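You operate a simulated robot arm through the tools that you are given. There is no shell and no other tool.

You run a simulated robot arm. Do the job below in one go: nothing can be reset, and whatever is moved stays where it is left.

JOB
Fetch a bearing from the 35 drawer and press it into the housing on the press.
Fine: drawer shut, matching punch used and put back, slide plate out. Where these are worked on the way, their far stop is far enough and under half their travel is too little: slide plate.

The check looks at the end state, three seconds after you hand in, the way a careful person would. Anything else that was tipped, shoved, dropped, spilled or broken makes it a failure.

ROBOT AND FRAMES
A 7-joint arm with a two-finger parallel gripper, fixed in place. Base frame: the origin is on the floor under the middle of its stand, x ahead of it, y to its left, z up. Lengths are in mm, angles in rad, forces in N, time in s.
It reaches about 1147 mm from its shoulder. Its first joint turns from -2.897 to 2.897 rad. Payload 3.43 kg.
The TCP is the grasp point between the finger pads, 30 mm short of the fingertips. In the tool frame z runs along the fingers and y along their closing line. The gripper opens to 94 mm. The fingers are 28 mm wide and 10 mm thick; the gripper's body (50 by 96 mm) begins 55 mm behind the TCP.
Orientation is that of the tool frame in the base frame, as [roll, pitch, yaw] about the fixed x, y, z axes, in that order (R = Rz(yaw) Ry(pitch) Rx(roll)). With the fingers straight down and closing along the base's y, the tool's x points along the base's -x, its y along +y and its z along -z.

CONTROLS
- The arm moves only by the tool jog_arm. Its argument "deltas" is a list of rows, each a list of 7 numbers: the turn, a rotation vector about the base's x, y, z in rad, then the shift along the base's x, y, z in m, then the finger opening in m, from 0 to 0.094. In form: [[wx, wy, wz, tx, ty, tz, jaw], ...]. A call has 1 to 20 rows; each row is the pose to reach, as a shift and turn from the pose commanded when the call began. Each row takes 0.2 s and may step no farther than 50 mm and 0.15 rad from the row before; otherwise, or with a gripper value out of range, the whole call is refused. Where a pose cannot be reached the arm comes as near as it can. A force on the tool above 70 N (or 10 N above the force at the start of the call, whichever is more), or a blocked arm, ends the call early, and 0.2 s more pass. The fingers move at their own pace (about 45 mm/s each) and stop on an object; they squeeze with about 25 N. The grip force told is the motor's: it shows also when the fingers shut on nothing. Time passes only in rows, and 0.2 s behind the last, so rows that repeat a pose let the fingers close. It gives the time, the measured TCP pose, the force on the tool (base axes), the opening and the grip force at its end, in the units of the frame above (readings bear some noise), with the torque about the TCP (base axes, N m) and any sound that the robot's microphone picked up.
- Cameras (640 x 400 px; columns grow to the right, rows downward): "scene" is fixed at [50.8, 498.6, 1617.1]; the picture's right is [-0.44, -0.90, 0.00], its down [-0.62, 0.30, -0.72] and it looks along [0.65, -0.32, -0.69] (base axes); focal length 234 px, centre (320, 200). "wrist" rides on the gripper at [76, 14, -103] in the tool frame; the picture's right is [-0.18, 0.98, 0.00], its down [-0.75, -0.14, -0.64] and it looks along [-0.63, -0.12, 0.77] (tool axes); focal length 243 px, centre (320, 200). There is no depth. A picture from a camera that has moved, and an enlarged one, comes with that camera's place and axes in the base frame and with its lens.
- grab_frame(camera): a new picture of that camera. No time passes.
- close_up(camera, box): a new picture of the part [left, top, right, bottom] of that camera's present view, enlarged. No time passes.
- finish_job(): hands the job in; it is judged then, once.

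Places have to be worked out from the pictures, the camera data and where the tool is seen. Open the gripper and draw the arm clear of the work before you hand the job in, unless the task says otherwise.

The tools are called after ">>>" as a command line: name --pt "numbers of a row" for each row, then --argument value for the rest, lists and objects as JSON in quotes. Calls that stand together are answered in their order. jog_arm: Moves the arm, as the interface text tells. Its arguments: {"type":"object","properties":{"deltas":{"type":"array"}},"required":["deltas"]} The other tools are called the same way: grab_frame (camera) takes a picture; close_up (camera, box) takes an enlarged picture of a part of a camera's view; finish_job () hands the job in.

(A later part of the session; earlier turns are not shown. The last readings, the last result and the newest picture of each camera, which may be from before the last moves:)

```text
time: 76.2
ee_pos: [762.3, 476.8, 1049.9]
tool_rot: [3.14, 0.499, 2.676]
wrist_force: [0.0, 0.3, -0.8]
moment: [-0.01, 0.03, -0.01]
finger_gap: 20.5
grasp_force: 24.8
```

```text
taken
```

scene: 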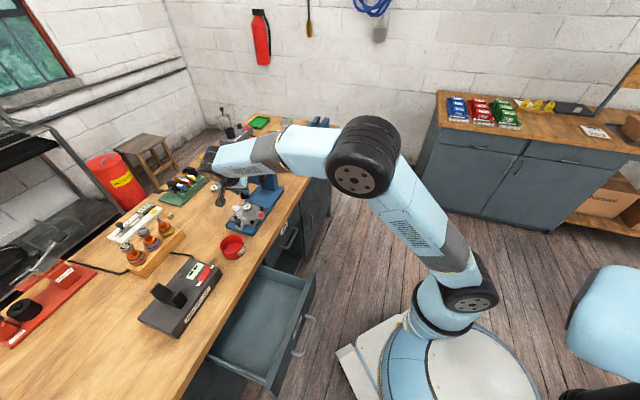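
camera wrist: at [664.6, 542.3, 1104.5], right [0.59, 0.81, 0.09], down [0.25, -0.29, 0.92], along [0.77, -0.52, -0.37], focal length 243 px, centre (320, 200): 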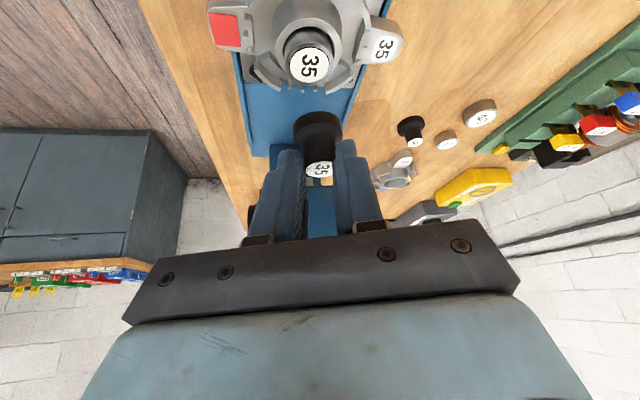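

The punch is held over the housing area. I zoom in to measure the bearing's position relative to the tool.

>>> close_up --camera "wrist" --box '[250, 20, 390, 190]'

>>> close_up --camera "scene" --box '[200, 165, 280, 235]'

```text
2.35 times, centred on (320, 105) of wrist
camera zoom: at [664.6, 542.3, 1104.5], right [0.59, 0.81, 0.09], down [0.25, -0.29, 0.92], along [0.77, -0.52, -0.37], focal length 571 px, centre (320, 424)
```

zoom: 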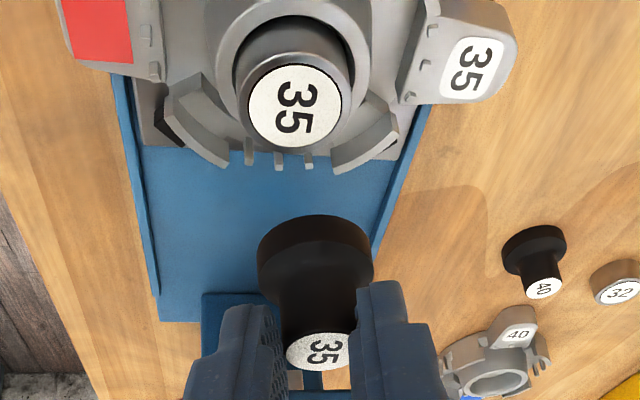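

```text
5.71 times, centred on (240, 200) of scene
camera zoom: at [50.8, 498.6, 1617.1], right [-0.44, -0.9, 0.0], down [-0.62, 0.3, -0.72], along [0.65, -0.32, -0.69], focal length 1339 px, centre (777, 200)
```

zoom: 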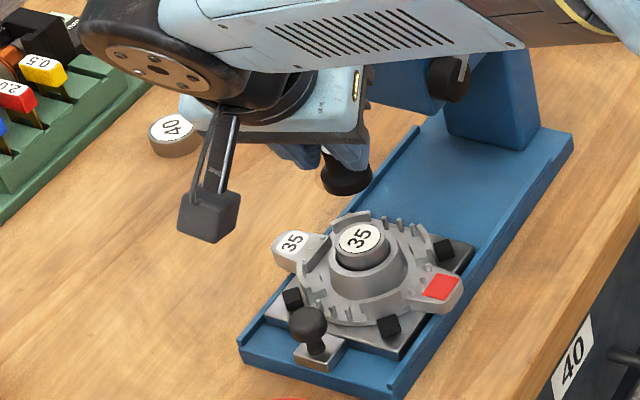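

The bearing top is at ≈(770.3, 472.5, 948), and the punch axis is already over it. I descend to ~9 mm above and check from both cameras.

>>> jog_arm --pt "0 0 0 0 0 -0.02 0.015" --pt "0 0 0 0 0 -0.04 0.015" --pt "0 0 0 0 0 -0.05 0.015" --pt "0 0 0 0 0 -0.05 0.015"

>>> close_up --camera "wrist" --box '[240, 60, 400, 190]'

>>> close_up --camera "scene" --box '[230, 185, 270, 220]'

```text
time: 77.2
ee_pos: [762.2, 476.1, 1001.2]
tool_rot: [3.136, 0.501, 2.673]
wrist_force: [2.3, -0.4, 16.6]
moment: [-0.1, -0.27, 0.01]
finger_gap: 20.9
grasp_force: 24.7
```

```text
3.08 times, centred on (320, 125) of wrist
camera zoom: at [665.0, 540.3, 1055.5], right [0.58, 0.81, 0.09], down [0.25, -0.29, 0.92], along [0.77, -0.52, -0.37], focal length 746 px, centre (320, 431)
```

zoom: 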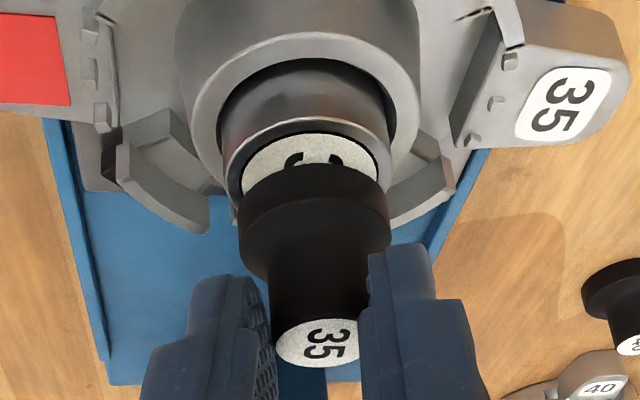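

```text
11.43 times, centred on (250, 202) of scene
camera zoom: at [50.8, 498.6, 1617.1], right [-0.44, -0.9, 0.0], down [-0.62, 0.3, -0.72], along [0.65, -0.32, -0.69], focal length 2679 px, centre (1120, 171)
```

zoom: 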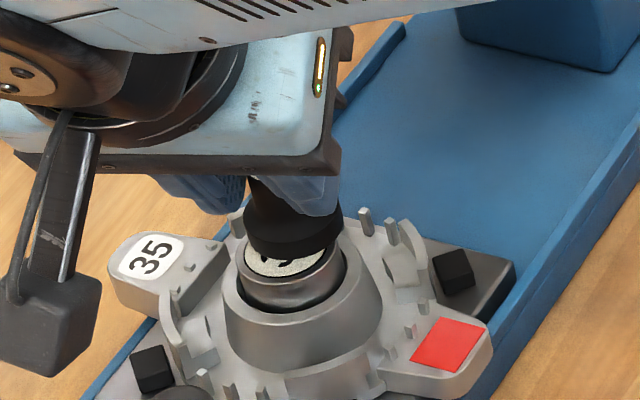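

There's a 17 N contact earlier than expected, and both views show the punch either ~12 mm off toward +u or still above the bearing. I look more widely to find what is touching.

>>> grab_frame --camera "wrist"

>>> close_up --camera "scene" --box '[190, 130, 310, 240]'

>>> close_up --camera "wrist" --box '[280, 80, 370, 180]'

```text
taken
camera wrist: at [665.0, 540.3, 1055.5], right [0.58, 0.81, 0.09], down [0.25, -0.29, 0.92], along [0.77, -0.52, -0.37], focal length 243 px, centre (320, 200)
```

wrist: 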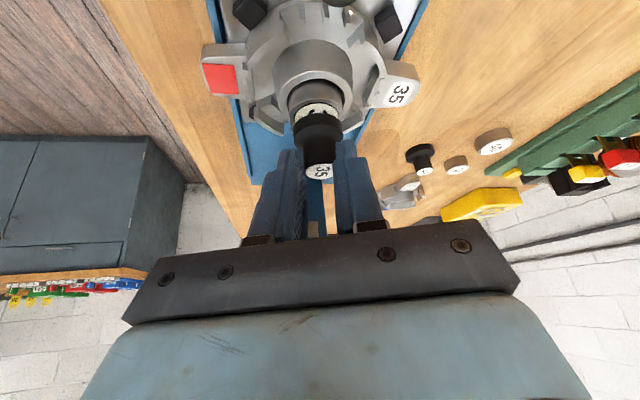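

```text
3.64 times, centred on (250, 185) of scene
camera zoom: at [50.8, 498.6, 1617.1], right [-0.44, -0.9, 0.0], down [-0.62, 0.3, -0.72], along [0.65, -0.32, -0.69], focal length 852 px, centre (574, 254)
```

zoom: 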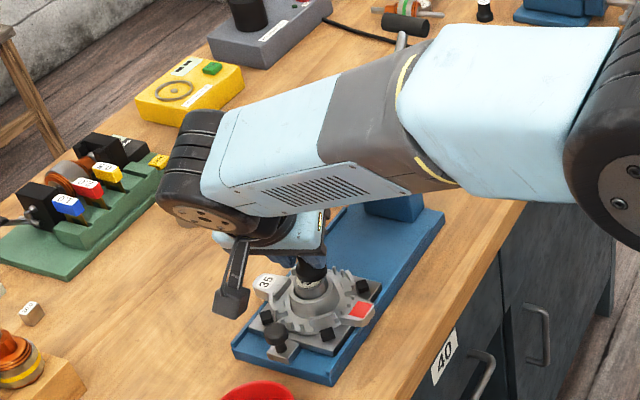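

```text
4.00 times, centred on (325, 130) of wrist
camera zoom: at [665.0, 540.3, 1055.5], right [0.58, 0.81, 0.09], down [0.25, -0.29, 0.92], along [0.77, -0.52, -0.37], focal length 970 px, centre (300, 480)
```

zoom: 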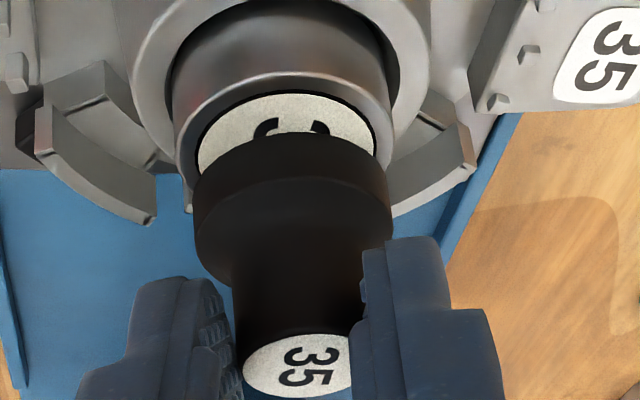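

Contact must be punch against bearing/housing. I lift 8 mm, shift the punch 8 mm toward -u (back along the lean), and look again.

>>> jog_arm --pt "0 0 0 0 0 0.004 0.015" --pt "0 0 0 0 0 0.009 0.015" --pt "0 0 0 -0.0072 0.0036 0.009 0.015" --pt "0 0 0 -0.0072 0.0036 0.009 0.015"

>>> close_up --camera "wrist" --box '[280, 80, 370, 180]'

>>> close_up --camera "scene" --box '[230, 185, 270, 220]'

```text
time: 78.2
ee_pos: [756.6, 479.6, 1009.9]
tool_rot: [3.141, 0.499, 2.675]
wrist_force: [0.2, -0.9, -1.2]
moment: [-0.01, 0.05, 0.0]
finger_gap: 20.8
grasp_force: 24.8
```

```text
4.00 times, centred on (325, 130) of wrist
camera zoom: at [658.0, 545.1, 1063.2], right [0.59, 0.81, 0.09], down [0.25, -0.29, 0.92], along [0.77, -0.52, -0.37], focal length 970 px, centre (300, 480)
```

zoom: 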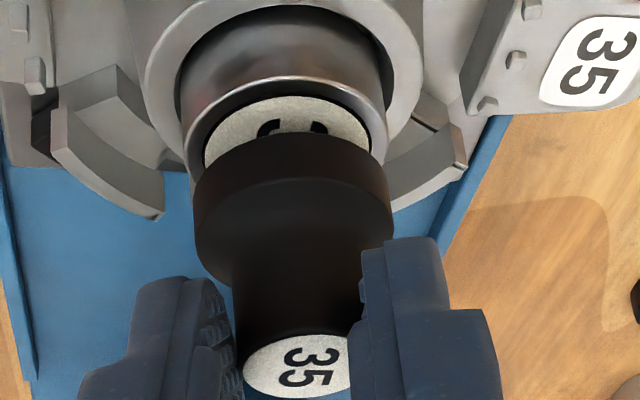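

```text
11.43 times, centred on (250, 202) of scene
camera zoom: at [50.8, 498.6, 1617.1], right [-0.44, -0.9, 0.0], down [-0.62, 0.3, -0.72], along [0.65, -0.32, -0.69], focal length 2679 px, centre (1120, 171)
```

zoom: 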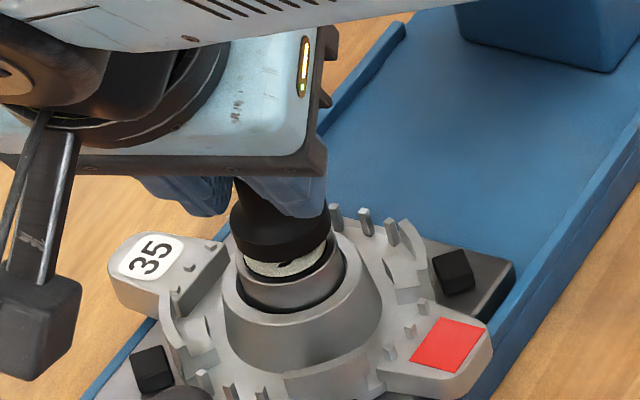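

Now it looks close to concentric if the earlier touch was real. I shift 1.5 mm toward -n and lower gently, watching force and whether the bearing label becomes fully hidden.

>>> jog_arm --pt "0 0 0 -0.001 -0.0011 -0.003 0.015" --pt "0 0 0 -0.001 -0.0011 -0.006 0.015" --pt "0 0 0 -0.001 -0.0011 -0.0075 0.015"

>>> close_up --camera "wrist" --box '[280, 80, 370, 180]'

>>> close_up --camera "scene" --box '[230, 185, 270, 220]'

```text
time: 79.0
ee_pos: [753.7, 478.6, 1002.4]
tool_rot: [3.139, 0.498, 2.677]
wrist_force: [0.7, 1.5, 1.7]
moment: [-0.05, -0.1, 0.03]
finger_gap: 20.8
grasp_force: 24.9
```

```text
4.00 times, centred on (325, 130) of wrist
camera zoom: at [656.9, 543.4, 1055.9], right [0.59, 0.81, 0.09], down [0.25, -0.29, 0.92], along [0.77, -0.52, -0.37], focal length 970 px, centre (300, 480)
```

zoom: 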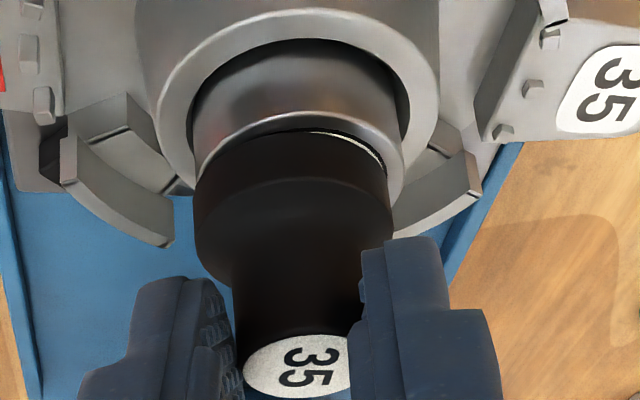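

```text
11.43 times, centred on (250, 202) of scene
camera zoom: at [50.8, 498.6, 1617.1], right [-0.44, -0.9, 0.0], down [-0.62, 0.3, -0.72], along [0.65, -0.32, -0.69], focal length 2679 px, centre (1120, 171)
```

zoom: 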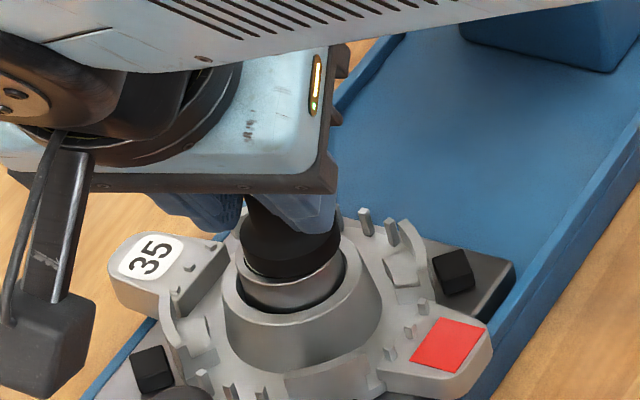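

The punch is now essentially concentric on the bearing and just touching. I nudge +0.8 mm along n and seat it gently.

>>> jog_arm --pt "0 0 0 0.0006 0.0006 0.0005 0.015" --pt "0 0 0 0.0006 0.0006 -0.0005 0.015" --pt "0 0 0 0.0006 0.0006 -0.001 0.015"

>>> close_up --camera "wrist" --box '[280, 80, 370, 180]'

```text
time: 79.8
ee_pos: [754.8, 479.7, 1000.7]
tool_rot: [3.137, 0.499, 2.675]
wrist_force: [0.3, 0.5, 11.7]
moment: [-0.1, -0.19, 0.02]
finger_gap: 20.6
grasp_force: 25.0
```

```text
4.00 times, centred on (325, 130) of wrist
camera zoom: at [657.3, 544.2, 1055.6], right [0.58, 0.81, 0.09], down [0.25, -0.29, 0.92], along [0.77, -0.52, -0.37], focal length 970 px, centre (300, 480)
```

zoom: 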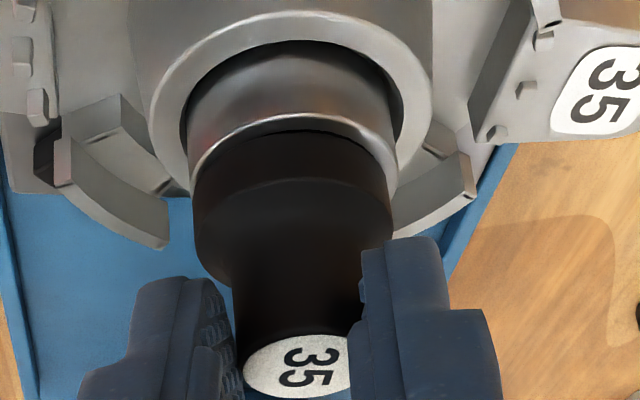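

Concentric with ~12 N contact. I unload slightly and open the fingers to leave the punch standing on the bearing.

>>> jog_arm --pt "0 0 0 0 0 0.0008 0.015" --pt "0 0 0 0 0 0.0008 0.021" --pt "0 0 0 0 0 0.0008 0.024" --pt "0 0 0 0 0 0.0008 0.03" --pt "0 0 0 0 0 0.0008 0.036" --pt "0 0 0 0 0 0.0008 0.036"

>>> close_up --camera "wrist" --box '[280, 80, 370, 180]'

>>> close_up --camera "scene" --box '[230, 185, 270, 220]'

```text
time: 81.2
ee_pos: [755.1, 479.7, 1001.2]
tool_rot: [3.139, 0.497, 2.675]
wrist_force: [-0.9, 0.1, 0.3]
moment: [-0.03, -0.02, 0.02]
finger_gap: 35.9
grasp_force: 0.1
```

```text
4.00 times, centred on (325, 130) of wrist
camera zoom: at [657.5, 544.7, 1055.0], right [0.59, 0.81, 0.09], down [0.25, -0.29, 0.92], along [0.77, -0.52, -0.37], focal length 970 px, centre (300, 480)
```

zoom: 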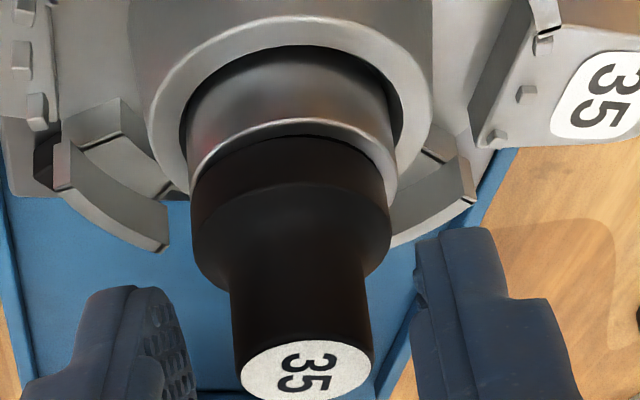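

```text
11.43 times, centred on (250, 202) of scene
camera zoom: at [50.8, 498.6, 1617.1], right [-0.44, -0.9, 0.0], down [-0.62, 0.3, -0.72], along [0.65, -0.32, -0.69], focal length 2679 px, centre (1120, 171)
```

zoom: 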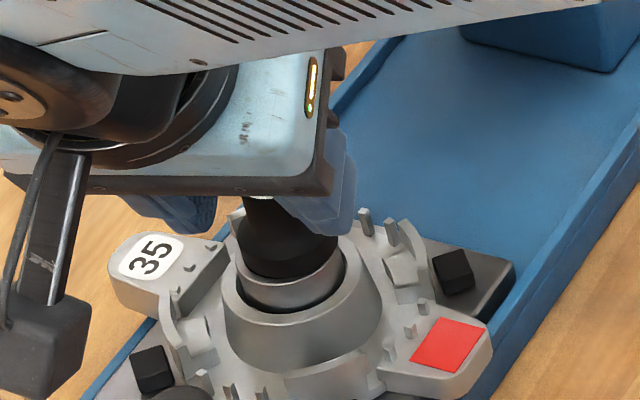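

The punch stands centred on the bearing. I retreat straight back along the finger axis, away from the punch.

>>> jog_arm --pt "0 0 0 -0.0043 0.0022 0.0088 0.04" --pt "0 0 0 -0.0129 0.0065 0.0263 0.05" --pt "0 0 0 -0.0257 0.0129 0.0527 0.05" --pt "0 0 0 -0.0386 0.0194 0.079 0.05"

>>> grab_frame --camera "wrist"

>>> close_up --camera "scene" --box '[215, 150, 285, 235]'

```text
time: 82.2
ee_pos: [714.0, 499.6, 1079.9]
tool_rot: [3.142, 0.499, 2.675]
wrist_force: [0.3, -0.1, -0.5]
moment: [-0.03, 0.05, -0.04]
finger_gap: 50.3
grasp_force: 0.1
```

```text
taken
camera wrist: at [618.4, 564.2, 1133.9], right [0.59, 0.81, 0.09], down [0.25, -0.29, 0.92], along [0.77, -0.52, -0.37], focal length 243 px, centre (320, 200)
```

wrist: 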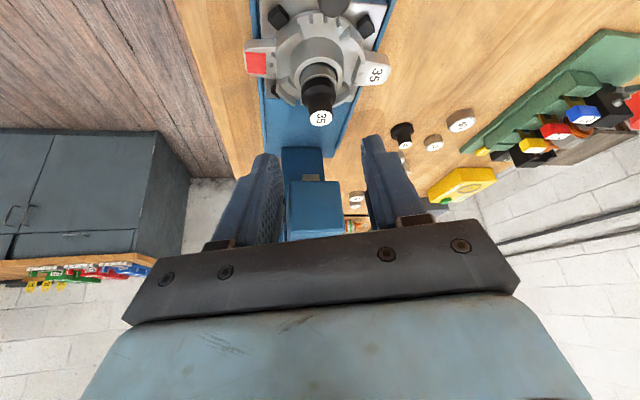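

```text
4.71 times, centred on (250, 192) of scene
camera zoom: at [50.8, 498.6, 1617.1], right [-0.44, -0.9, 0.0], down [-0.62, 0.3, -0.72], along [0.65, -0.32, -0.69], focal length 1103 px, centre (649, 235)
```

zoom: 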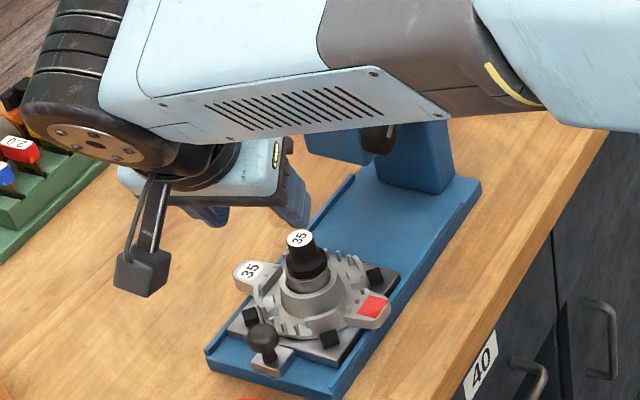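

I back off to the -u side to get a clear view of the slide-plate knob and the space under the ram.

>>> jog_arm --pt "0 0 0 -0.0195 0.0354 -0.02 0.05" --pt "0 0 0 -0.039 0.0708 -0.04 0.05" --pt "0 0 0 -0.039 0.0708 -0.04 0.05"

>>> grab_frame --camera "wrist"

>>> close_up --camera "wrist" --box '[240, 0, 420, 160]'

>>> close_up --camera "wrist" --box '[250, 90, 400, 240]'

```text
time: 83.0
ee_pos: [677.3, 569.1, 1042.3]
tool_rot: [3.141, 0.5, 2.675]
wrist_force: [0.2, 0.6, -0.3]
moment: [0.02, 0.03, -0.01]
finger_gap: 50.0
grasp_force: 0.0
```

```text
taken
camera wrist: at [580.6, 634.6, 1095.7], right [0.59, 0.81, 0.09], down [0.25, -0.29, 0.92], along [0.77, -0.52, -0.37], focal length 243 px, centre (320, 200)
```

wrist: 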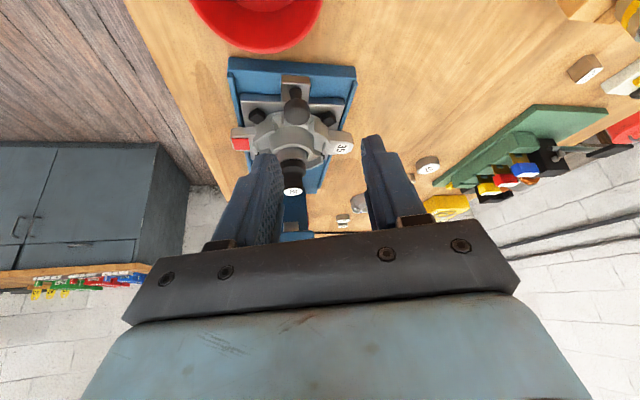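

```text
2.50 times, centred on (330, 80) of wrist
camera zoom: at [580.6, 634.6, 1095.7], right [0.59, 0.81, 0.09], down [0.25, -0.29, 0.92], along [0.77, -0.52, -0.37], focal length 606 px, centre (295, 500)
```

zoom: 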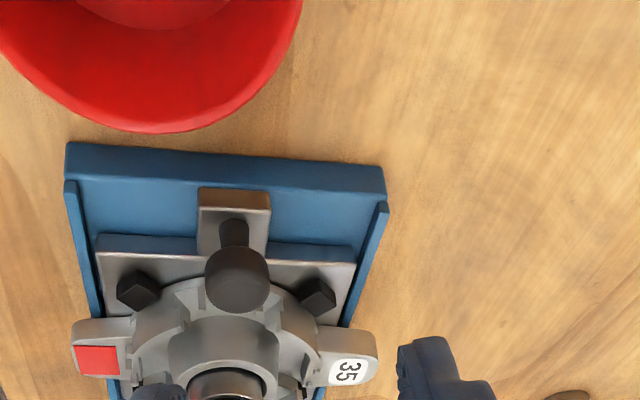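

```text
2.67 times, centred on (325, 165) of wrist
camera zoom: at [580.6, 634.6, 1095.7], right [0.59, 0.81, 0.09], down [0.25, -0.29, 0.92], along [0.77, -0.52, -0.37], focal length 647 px, centre (307, 293)
```

zoom: 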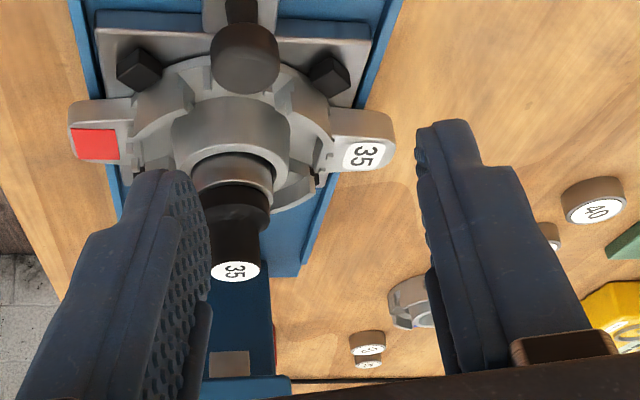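

The knob ball is at ≈(718.6, 525.2, 932), Ø≈24 mm. I go to a pre-grasp 60 mm back along the fingers with a 36 mm opening.

>>> jog_arm --pt "0 0 0 0.003 -0.013 -0.019 0.04" --pt "0 0 0 0.0062 -0.0263 -0.0383 0.036" --pt "0 0 0 0.0062 -0.0263 -0.0383 0.036"

>>> close_up --camera "wrist" --box '[240, 60, 400, 200]'

>>> close_up --camera "scene" --box '[205, 170, 285, 240]'

```text
time: 83.8
ee_pos: [684.7, 541.8, 1002.8]
tool_rot: [3.141, 0.499, 2.675]
wrist_force: [-0.2, -0.6, -0.5]
moment: [0.01, -0.03, 0.01]
finger_gap: 36.0
grasp_force: 0.0
```

```text
2.86 times, centred on (320, 130) of wrist
camera zoom: at [587.1, 607.8, 1056.2], right [0.59, 0.81, 0.09], down [0.25, -0.29, 0.92], along [0.77, -0.52, -0.37], focal length 693 px, centre (320, 400)
```

zoom: 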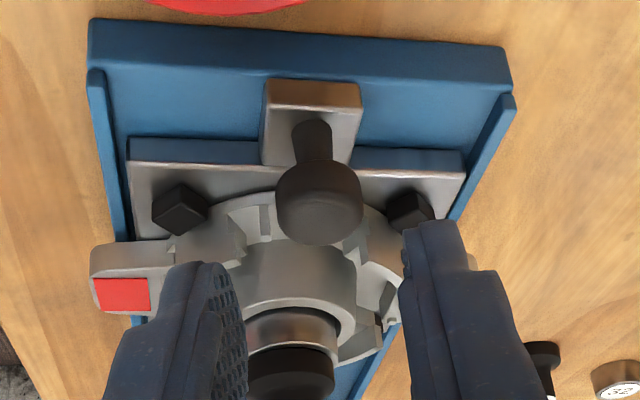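

```text
5.71 times, centred on (245, 205) of scene
camera zoom: at [50.8, 498.6, 1617.1], right [-0.44, -0.9, 0.0], down [-0.62, 0.3, -0.72], along [0.65, -0.32, -0.69], focal length 1339 px, centre (749, 171)
```

zoom: 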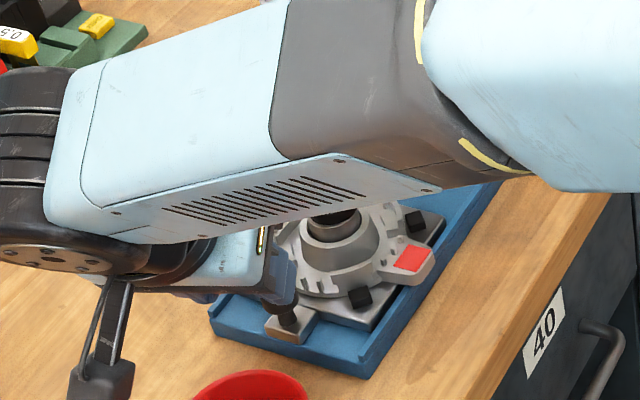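

Ball is on the tool axis ~78 mm ahead. I advance 35 mm and re-check.

>>> jog_arm --pt "0 0 0 0.0087 -0.0046 -0.0146 0.036" --pt "0 0 0 0.0173 -0.0092 -0.0292 0.036" --pt "0 0 0 0.0173 -0.0092 -0.0292 0.036"

>>> close_up --camera "wrist" --box '[240, 80, 400, 220]'

```text
time: 84.6
ee_pos: [701.4, 534.0, 972.8]
tool_rot: [3.141, 0.5, 2.675]
wrist_force: [0.3, 0.1, 1.0]
moment: [0.01, 0.0, 0.01]
finger_gap: 36.0
grasp_force: 0.1
```

```text
2.86 times, centred on (320, 150) of wrist
camera zoom: at [604.1, 599.5, 1026.6], right [0.59, 0.81, 0.09], down [0.25, -0.29, 0.92], along [0.77, -0.52, -0.37], focal length 693 px, centre (320, 343)
```

zoom: 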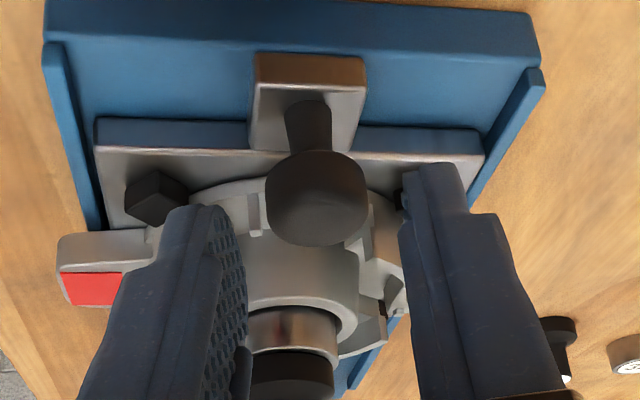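

The ball is centred, ~43 mm ahead. I advance 21 mm more and close on it.

>>> jog_arm --pt "0 0 0 0.0045 -0.0023 -0.0092 0.036" --pt "0 0 0 0.009 -0.0045 -0.0184 0.036" --pt "0 0 0 0.009 -0.0045 -0.0184 0.036"

>>> close_up --camera "wrist" --box '[240, 80, 400, 220]'

```text
time: 85.4
ee_pos: [709.0, 528.3, 954.6]
tool_rot: [-3.141, 0.498, 2.675]
wrist_force: [0.1, -0.4, -0.1]
moment: [0.01, 0.0, -0.02]
finger_gap: 35.9
grasp_force: 0.1
```

```text
2.86 times, centred on (320, 150) of wrist
camera zoom: at [612.1, 594.4, 1008.2], right [0.59, 0.81, 0.09], down [0.25, -0.29, 0.92], along [0.77, -0.52, -0.37], focal length 693 px, centre (320, 343)
```

zoom: 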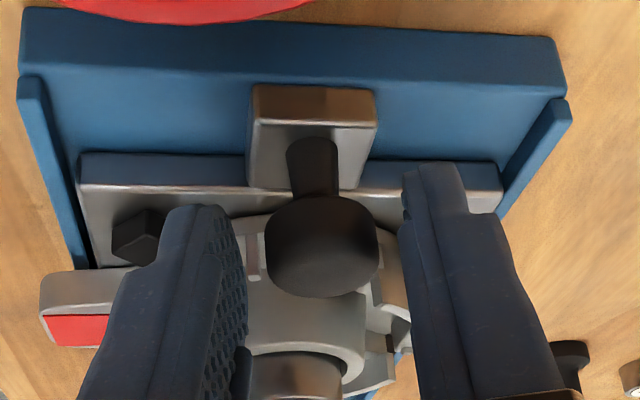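

The ball is between the pads at about 22 mm; closing now.

>>> jog_arm --pt "0 0 0 0 0 0 0.025" --pt "0 0 0 0 0 0 0.018" --pt "0 0 0 0 0 0 0.018" --pt "0 0 0 0 0 0 0.018"

>>> close_up --camera "wrist" --box '[240, 80, 400, 220]'

```text
time: 86.4
ee_pos: [709.6, 529.2, 955.2]
tool_rot: [-3.141, 0.497, 2.675]
wrist_force: [-1.2, -2.5, 0.1]
moment: [-0.05, 0.05, 0.02]
finger_gap: 23.6
grasp_force: 25.3
```

```text
2.86 times, centred on (320, 150) of wrist
camera zoom: at [611.9, 594.4, 1008.4], right [0.59, 0.81, 0.09], down [0.25, -0.29, 0.92], along [0.77, -0.52, -0.37], focal length 693 px, centre (320, 343)
```

zoom: 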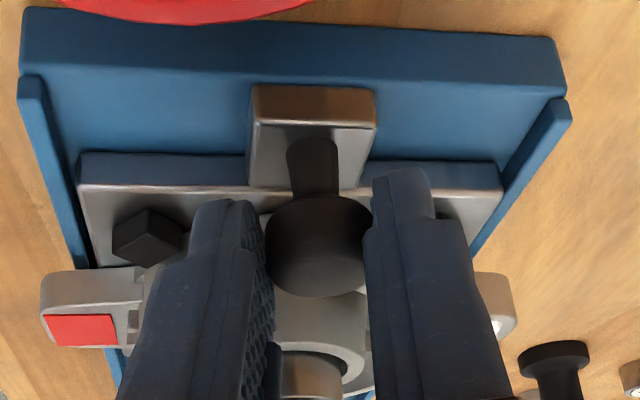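

Knob gripped (23.6 mm). Before sliding I check the clearance between the punch top and the ram's lower end.

>>> grab_frame --camera "wrist"

>>> close_up --camera "wrist" --box '[270, 150, 350, 250]'

>>> close_up --camera "scene" --box '[225, 150, 305, 230]'

```text
taken
camera wrist: at [611.9, 594.4, 1008.4], right [0.59, 0.81, 0.09], down [0.25, -0.29, 0.92], along [0.77, -0.52, -0.37], focal length 243 px, centre (320, 200)
```

wrist: 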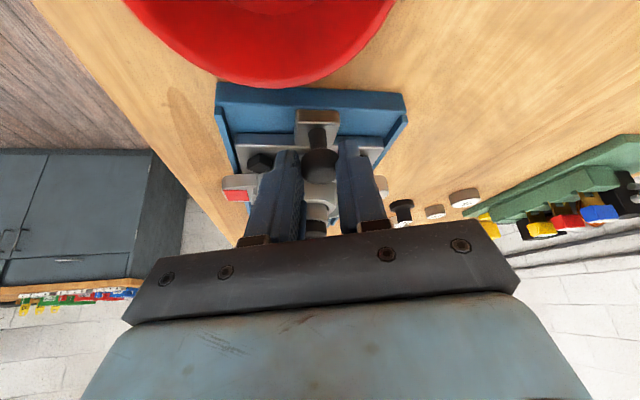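

```text
4.00 times, centred on (310, 200) of wrist
camera zoom: at [611.9, 594.4, 1008.4], right [0.59, 0.81, 0.09], down [0.25, -0.29, 0.92], along [0.77, -0.52, -0.37], focal length 970 px, centre (360, 200)
```

zoom: 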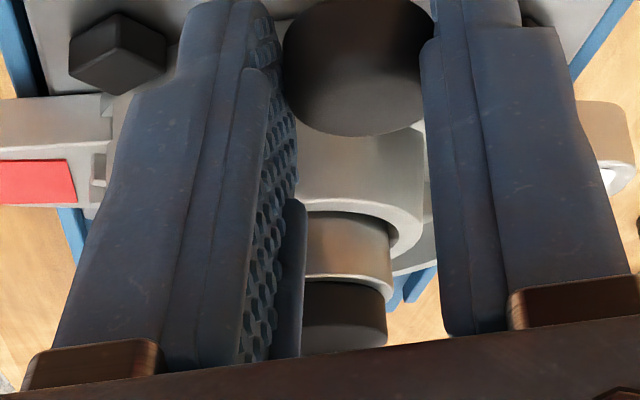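

```text
5.00 times, centred on (265, 190) of scene
camera zoom: at [50.8, 498.6, 1617.1], right [-0.44, -0.9, 0.0], down [-0.62, 0.3, -0.72], along [0.65, -0.32, -0.69], focal length 1172 px, centre (595, 250)
```

zoom: 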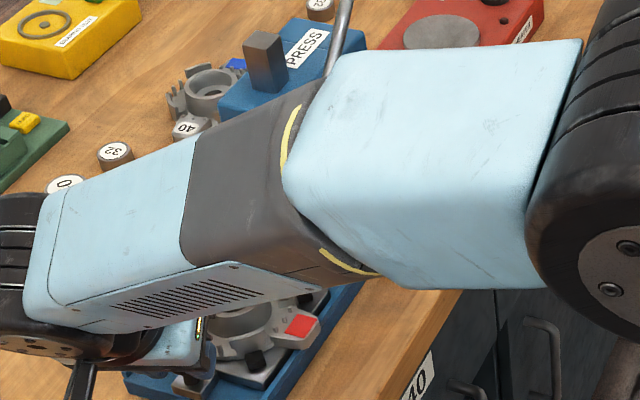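

Punch top ≈982 and ram bottom ≈988 by my estimates, so it should pass. I slide the plate along +u, first 60 mm.

>>> jog_arm --pt "0 0 0 0.0071 -0.007 0 0.018" --pt "0 0 0 0.0142 -0.014 0 0.018" --pt "0 0 0 0.0249 -0.0246 0 0.018" --pt "0 0 0 0.0356 -0.0351 0 0.018" --pt "0 0 0 0.0427 -0.0421 0 0.018"

>>> grab_frame --camera "wrist"

>>> close_up --camera "scene" --box '[205, 150, 305, 240]'

```text
time: 87.6
ee_pos: [752.7, 487.0, 954.9]
tool_rot: [-3.141, 0.497, 2.674]
wrist_force: [-14.4, -14.6, -0.2]
moment: [-0.02, 0.64, -0.38]
finger_gap: 23.5
grasp_force: 25.1
```

```text
taken
camera wrist: at [655.1, 551.7, 1008.4], right [0.59, 0.8, 0.09], down [0.25, -0.29, 0.92], along [0.77, -0.52, -0.37], focal length 243 px, centre (320, 200)
```

wrist: 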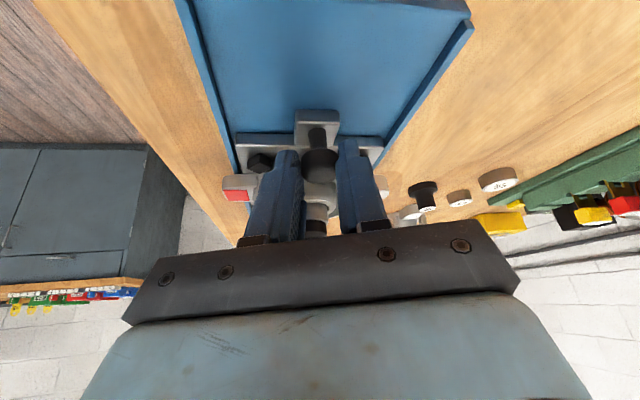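

```text
4.44 times, centred on (255, 195) of scene
camera zoom: at [50.8, 498.6, 1617.1], right [-0.44, -0.9, 0.0], down [-0.62, 0.3, -0.72], along [0.65, -0.32, -0.69], focal length 1042 px, centre (609, 222)
```

zoom: 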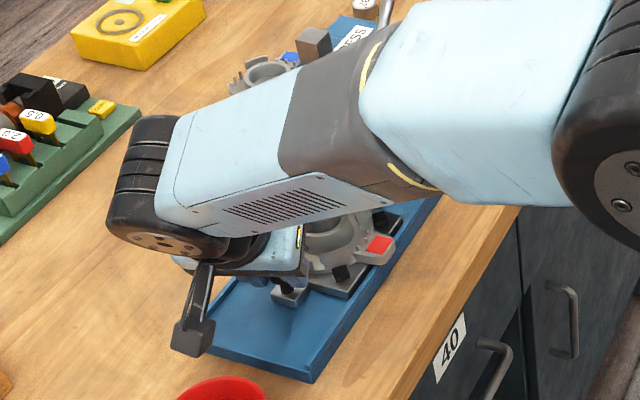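

The plate slid 60 mm with ~20 N sideways load, so the true slide direction is rotated ~1.4° more. I relieve that and continue along the corrected direction.

>>> jog_arm --pt "0 0 0 0.002 -0.005 0 0.018" --pt "0 0 0 0.009 -0.0122 0 0.018" --pt "0 0 0 0.0159 -0.0194 0 0.018"

>>> grab_frame --camera "wrist"

```text
time: 88.4
ee_pos: [771.1, 468.5, 954.6]
tool_rot: [3.137, 0.498, 2.675]
wrist_force: [11.6, 10.4, -0.3]
moment: [0.29, 0.11, 0.04]
finger_gap: 23.5
grasp_force: 25.4
```

```text
taken
camera wrist: at [672.1, 533.8, 1008.4], right [0.58, 0.81, 0.09], down [0.25, -0.29, 0.92], along [0.77, -0.52, -0.37], focal length 243 px, centre (320, 200)
```

wrist: 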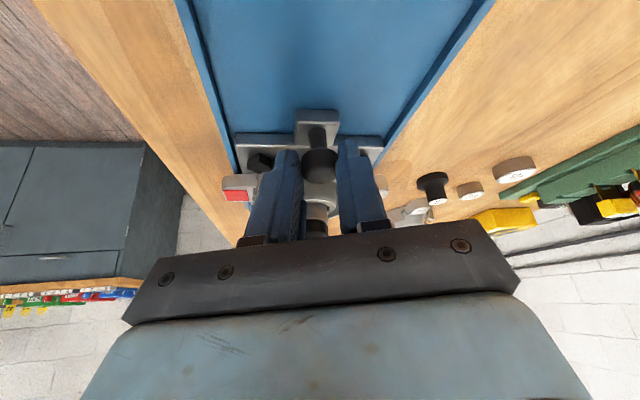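

Slightly over-corrected; I re-centre by ~0.9 mm and continue in small steps, watching for the end stop.

>>> jog_arm --pt "0 0 0 0.0041 -0.003 0 0.018" --pt "0 0 0 0.0076 -0.0065 0 0.018" --pt "0 0 0 0.0111 -0.0101 0 0.018"

>>> close_up --camera "scene" --box '[205, 150, 305, 240]'

```text
time: 89.2
ee_pos: [780.0, 459.0, 954.7]
tool_rot: [3.137, 0.501, 2.677]
wrist_force: [7.0, 8.2, 4.9]
moment: [0.27, 0.22, 0.13]
finger_gap: 23.6
grasp_force: 25.1
```

```text
4.44 times, centred on (255, 195) of scene
camera zoom: at [50.8, 498.6, 1617.1], right [-0.44, -0.9, 0.0], down [-0.62, 0.3, -0.72], along [0.65, -0.32, -0.69], focal length 1042 px, centre (609, 222)
```

zoom: 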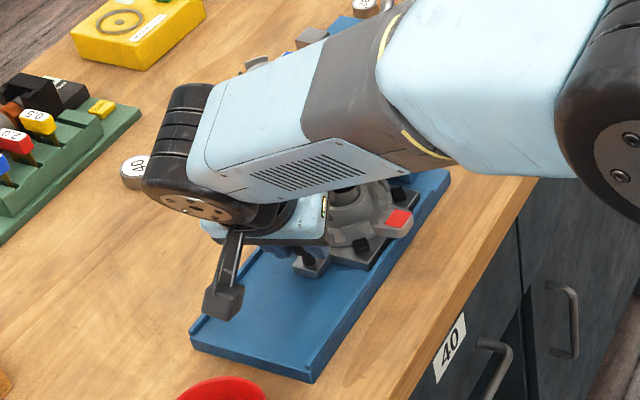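

No stop felt yet at ~99 mm. I continue in small increments.

>>> jog_arm --pt "0 0 0 0.0025 -0.0016 0 0.018" --pt "0 0 0 0.0045 -0.0037 0 0.018"

>>> jog_arm --pt "0 0 0 0.002 -0.002 0 0.018" --pt "0 0 0 0.004 -0.0041 0 0.018"

```text
time: 89.8
ee_pos: [783.5, 455.2, 954.7]
tool_rot: [3.14, 0.5, 2.676]
wrist_force: [7.2, 7.5, 7.1]
moment: [-0.05, -0.27, 0.24]
finger_gap: 23.7
grasp_force: 24.8
```

```text
time: 90.4
ee_pos: [787.1, 451.4, 954.2]
tool_rot: [3.138, 0.499, 2.675]
wrist_force: [7.0, 12.4, 11.6]
moment: [-0.01, -0.51, 0.21]
finger_gap: 23.7
grasp_force: 24.8
```

A vertical force of ~12 N is building; I check the views before going on.

>>> grab_frame --camera "wrist"

>>> close_up --camera "wrist" --box '[240, 80, 400, 240]'

>>> close_up --camera "scene" --box '[225, 160, 305, 230]'

```text
taken
camera wrist: at [689.7, 516.3, 1008.4], right [0.58, 0.81, 0.09], down [0.25, -0.29, 0.92], along [0.77, -0.52, -0.37], focal length 243 px, centre (320, 200)
```

wrist: 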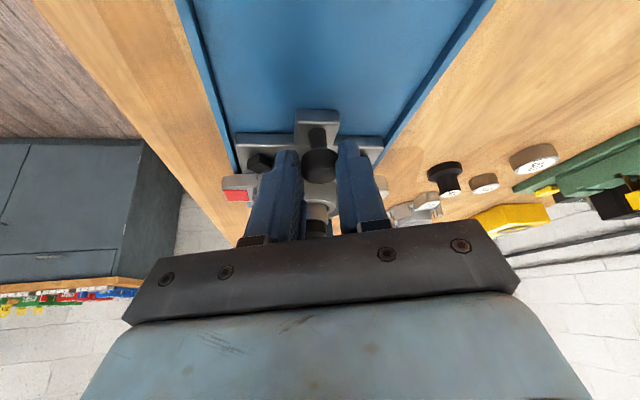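

```text
2.50 times, centred on (320, 160) of wrist
camera zoom: at [689.7, 516.3, 1008.4], right [0.58, 0.81, 0.09], down [0.25, -0.29, 0.92], along [0.77, -0.52, -0.37], focal length 606 px, centre (320, 300)
```

zoom: 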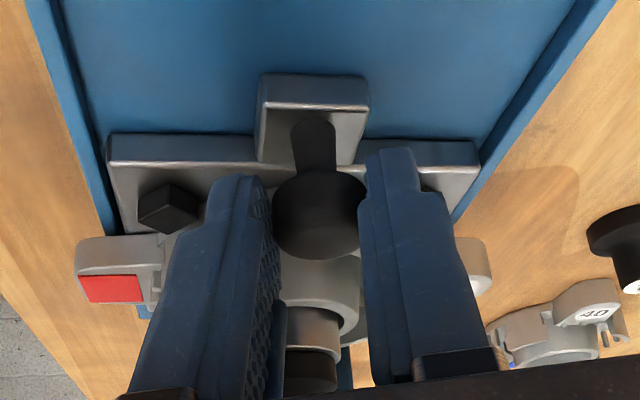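

```text
5.71 times, centred on (265, 195) of scene
camera zoom: at [50.8, 498.6, 1617.1], right [-0.44, -0.9, 0.0], down [-0.62, 0.3, -0.72], along [0.65, -0.32, -0.69], focal length 1339 px, centre (634, 229)
```

zoom: 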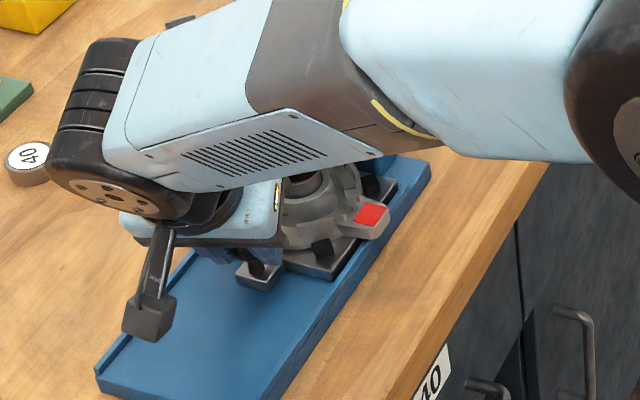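

Nothing looks off; the load seems to come from small misalignment while gripping the ball. I relieve it by +0.8 mm in n and +0.6 mm in z and re-read.

>>> jog_arm --pt "0 0 0 0.0006 0.0006 0.0006 0.018" --pt "0 0 0 0.0006 0.0006 0.0006 0.018"

>>> jog_arm --pt "0 0 0 0.0021 -0.002 0 0.018" --pt "0 0 0 0.0035 -0.0036 0 0.018"

```text
time: 91.0
ee_pos: [786.9, 450.8, 955.1]
tool_rot: [3.14, 0.498, 2.676]
wrist_force: [2.2, 12.6, 9.0]
moment: [0.21, 0.02, 0.21]
finger_gap: 23.6
grasp_force: 25.0
```

```text
time: 91.6
ee_pos: [792.7, 448.6, 954.0]
tool_rot: [3.141, 0.499, 2.676]
wrist_force: [3.9, 14.7, -1.9]
moment: [0.35, 0.14, 0.14]
finger_gap: 26.2
grasp_force: 7.3
```

The grip opened slightly (26 mm), so something changed in the grasp; I look right away.

>>> close_up --camera "wrist" --box '[240, 80, 400, 240]'

>>> close_up --camera "scene" --box '[225, 160, 305, 230]'

```text
2.50 times, centred on (320, 160) of wrist
camera zoom: at [695.3, 512.7, 1007.7], right [0.59, 0.81, 0.09], down [0.25, -0.29, 0.92], along [0.77, -0.52, -0.37], focal length 606 px, centre (320, 300)
```

zoom: 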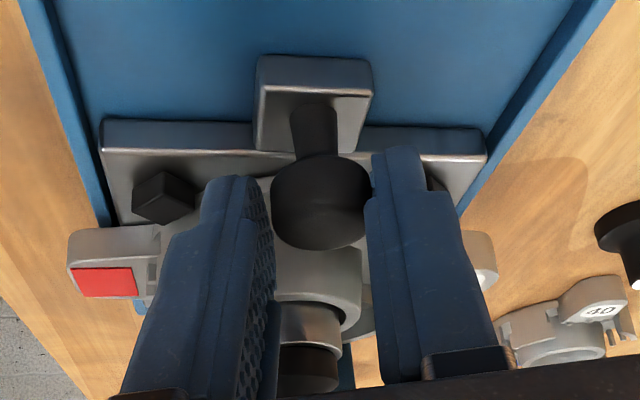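

```text
5.71 times, centred on (265, 195) of scene
camera zoom: at [50.8, 498.6, 1617.1], right [-0.44, -0.9, 0.0], down [-0.62, 0.3, -0.72], along [0.65, -0.32, -0.69], focal length 1339 px, centre (634, 229)
```

zoom: 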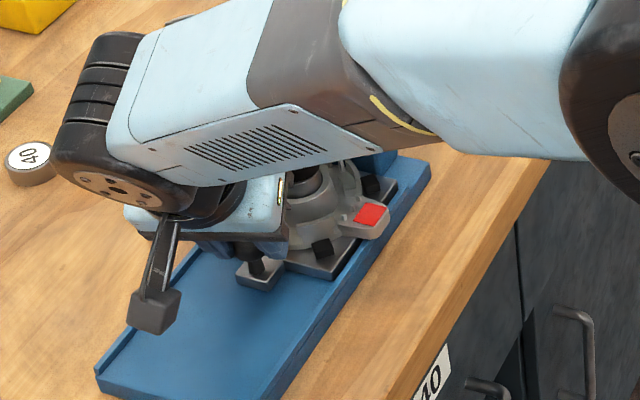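

The plate no longer moved while the gripper did — it has reached its far stop (~110 mm). I open the fingers and back out along the finger axis.

>>> jog_arm --pt "0 0 0 -0.0025 0.0025 0 0.018" --pt "0 0 0 -0.0025 0.0025 0 0.03" --pt "0 0 0 -0.0025 0.0025 0 0.036" --pt "0 0 0 -0.0025 0.0025 0 0.036"

>>> jog_arm --pt "0 0 0 -0.0086 0.0043 0.0176 0.036" --pt "0 0 0 -0.0214 0.0108 0.0439 0.036" --pt "0 0 0 -0.0386 0.03 0.075 0.036" --pt "0 0 0 -0.06 0.055 0.1 0.036"

>>> grab_frame --camera "wrist"

>>> grab_frame --camera "scene"

```text
time: 92.6
ee_pos: [789.1, 450.4, 955.5]
tool_rot: [3.139, 0.501, 2.675]
wrist_force: [-0.1, 0.3, 0.1]
moment: [-0.01, -0.02, -0.02]
finger_gap: 36.2
grasp_force: 0.0
```

```text
time: 93.6
ee_pos: [729.8, 505.8, 1054.0]
tool_rot: [3.141, 0.499, 2.675]
wrist_force: [0.0, -0.2, 0.3]
moment: [0.01, 0.04, 0.0]
finger_gap: 36.3
grasp_force: 0.0
```

```text
taken
camera wrist: at [632.1, 571.1, 1108.8], right [0.59, 0.81, 0.09], down [0.25, -0.29, 0.92], along [0.77, -0.52, -0.37], focal length 243 px, centre (320, 200)
```

wrist: 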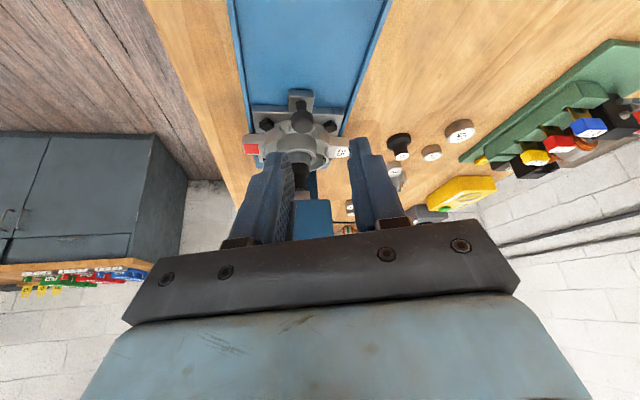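

```text
taken
```

scene: 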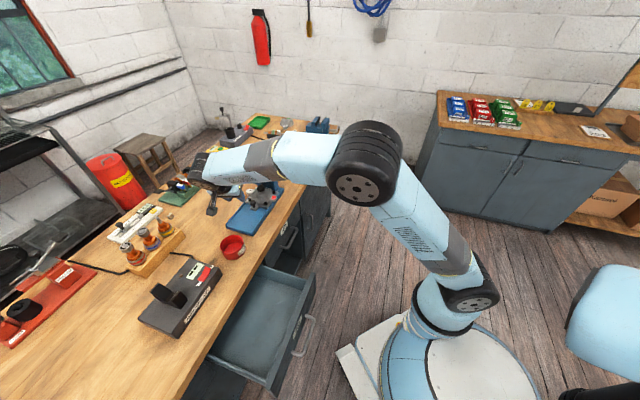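

I zoom on the punch/ram alignment.

>>> close_up --camera "wrist" --box '[250, 80, 370, 240]'

>>> close_up --camera "scene" --box '[220, 140, 310, 230]'

```text
2.50 times, centred on (310, 160) of wrist
camera zoom: at [632.1, 571.1, 1108.8], right [0.59, 0.81, 0.09], down [0.25, -0.29, 0.92], along [0.77, -0.52, -0.37], focal length 606 px, centre (345, 300)
```

zoom: 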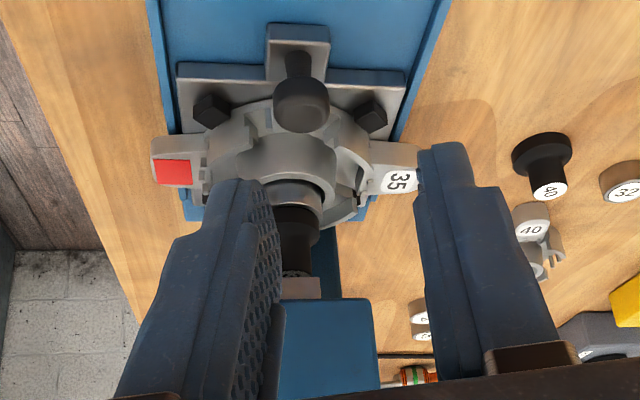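

```text
4.44 times, centred on (265, 185) of scene
camera zoom: at [50.8, 498.6, 1617.1], right [-0.44, -0.9, 0.0], down [-0.62, 0.3, -0.72], along [0.65, -0.32, -0.69], focal length 1042 px, centre (564, 267)
```

zoom: 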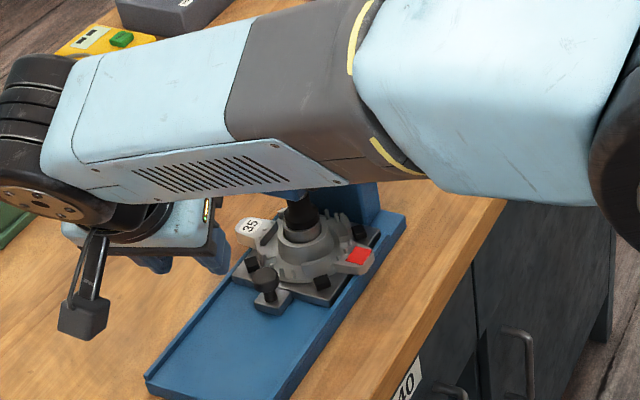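

The punch stands right under the ram. Next is the lever: I move up and back, straighten the tool, and look at the lever from a clear position.

>>> jog_arm --pt "0.028 0.0558 0 -0.012 0.0 0.045 0.036" --pt "0.056 0.1115 0 -0.025 -0.005 0.088 0.036" --pt "0.112 0.223 0 -0.045 -0.02 0.128 0.036" --pt "0.168 0.3346 0 -0.067 -0.043 0.162 0.036" --pt "0.2236 0.4461 0 -0.09 -0.066 0.196 0.036"

>>> jog_arm --pt "0 0 0.14 0 0 0 0.036" --pt "0 0 0.28 0 0 0 0.036" --pt "0 0 0.42 0 0 0 0.036" --pt "0 0 0.56 0 0 0 0.036" --pt "0 0 0.7 0 0 0 0.036" --pt "0 0 0.84 0 0 0 0.036" --pt "0 0 0.98 0 0 0 0.036" --pt "0 0 1.12 0 0 0 0.036" --pt "0 0 1.258 0 0 0 0.036"

>>> grab_frame --camera "wrist"

>>> grab_frame --camera "scene"

```text
time: 94.8
ee_pos: [639.5, 440.0, 1249.9]
tool_rot: [-3.141, -0.004, 2.678]
wrist_force: [-0.4, 0.5, -0.9]
moment: [-0.06, 0.0, 0.01]
finger_gap: 36.0
grasp_force: 0.0
```

```text
time: 96.8
ee_pos: [641.1, 439.6, 1252.1]
tool_rot: [3.141, 0.001, -2.348]
wrist_force: [-0.5, 0.3, 0.1]
moment: [-0.03, 0.05, 0.0]
finger_gap: 36.3
grasp_force: 0.0
```

```text
taken
camera wrist: at [576.2, 394.9, 1354.1], right [-0.57, 0.82, 0.0], down [0.63, 0.44, 0.64], along [0.53, 0.37, -0.77], focal length 243 px, centre (320, 200)
```

wrist: 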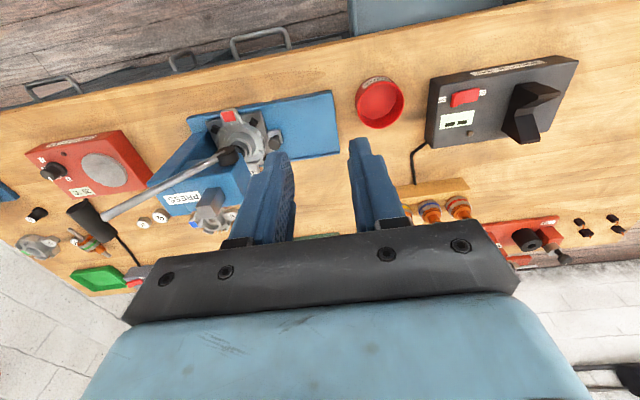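

```text
taken
```

scene: 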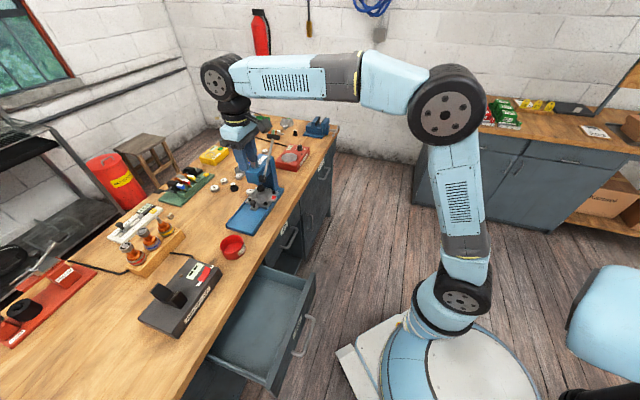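

Now the lever and its handle bar are visible. I zoom in for measuring.

>>> close_up --camera "wrist" --box '[40, 90, 300, 270]'

>>> close_up --camera "scene" --box '[230, 125, 310, 215]'

```text
2.22 times, centred on (170, 180) of wrist
camera zoom: at [576.2, 394.9, 1354.1], right [-0.57, 0.82, 0.0], down [0.63, 0.44, 0.64], along [0.53, 0.37, -0.77], focal length 539 px, centre (653, 244)
```

zoom: 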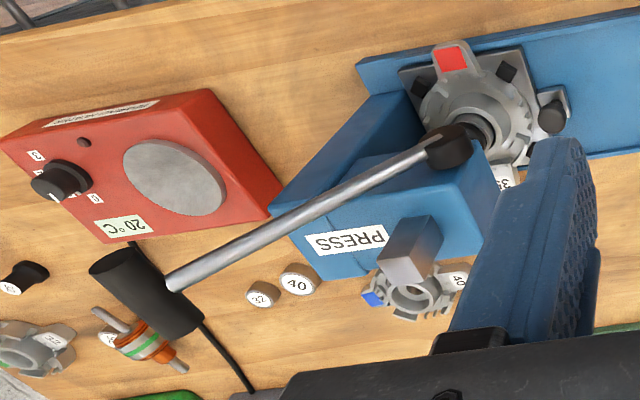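

```text
4.44 times, centred on (270, 170) of scene
camera zoom: at [50.8, 498.6, 1617.1], right [-0.44, -0.9, 0.0], down [-0.62, 0.3, -0.72], along [0.65, -0.32, -0.69], focal length 1042 px, centre (542, 333)
```

zoom: 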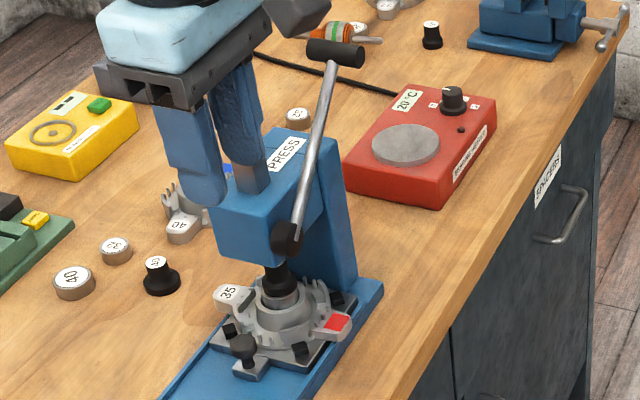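

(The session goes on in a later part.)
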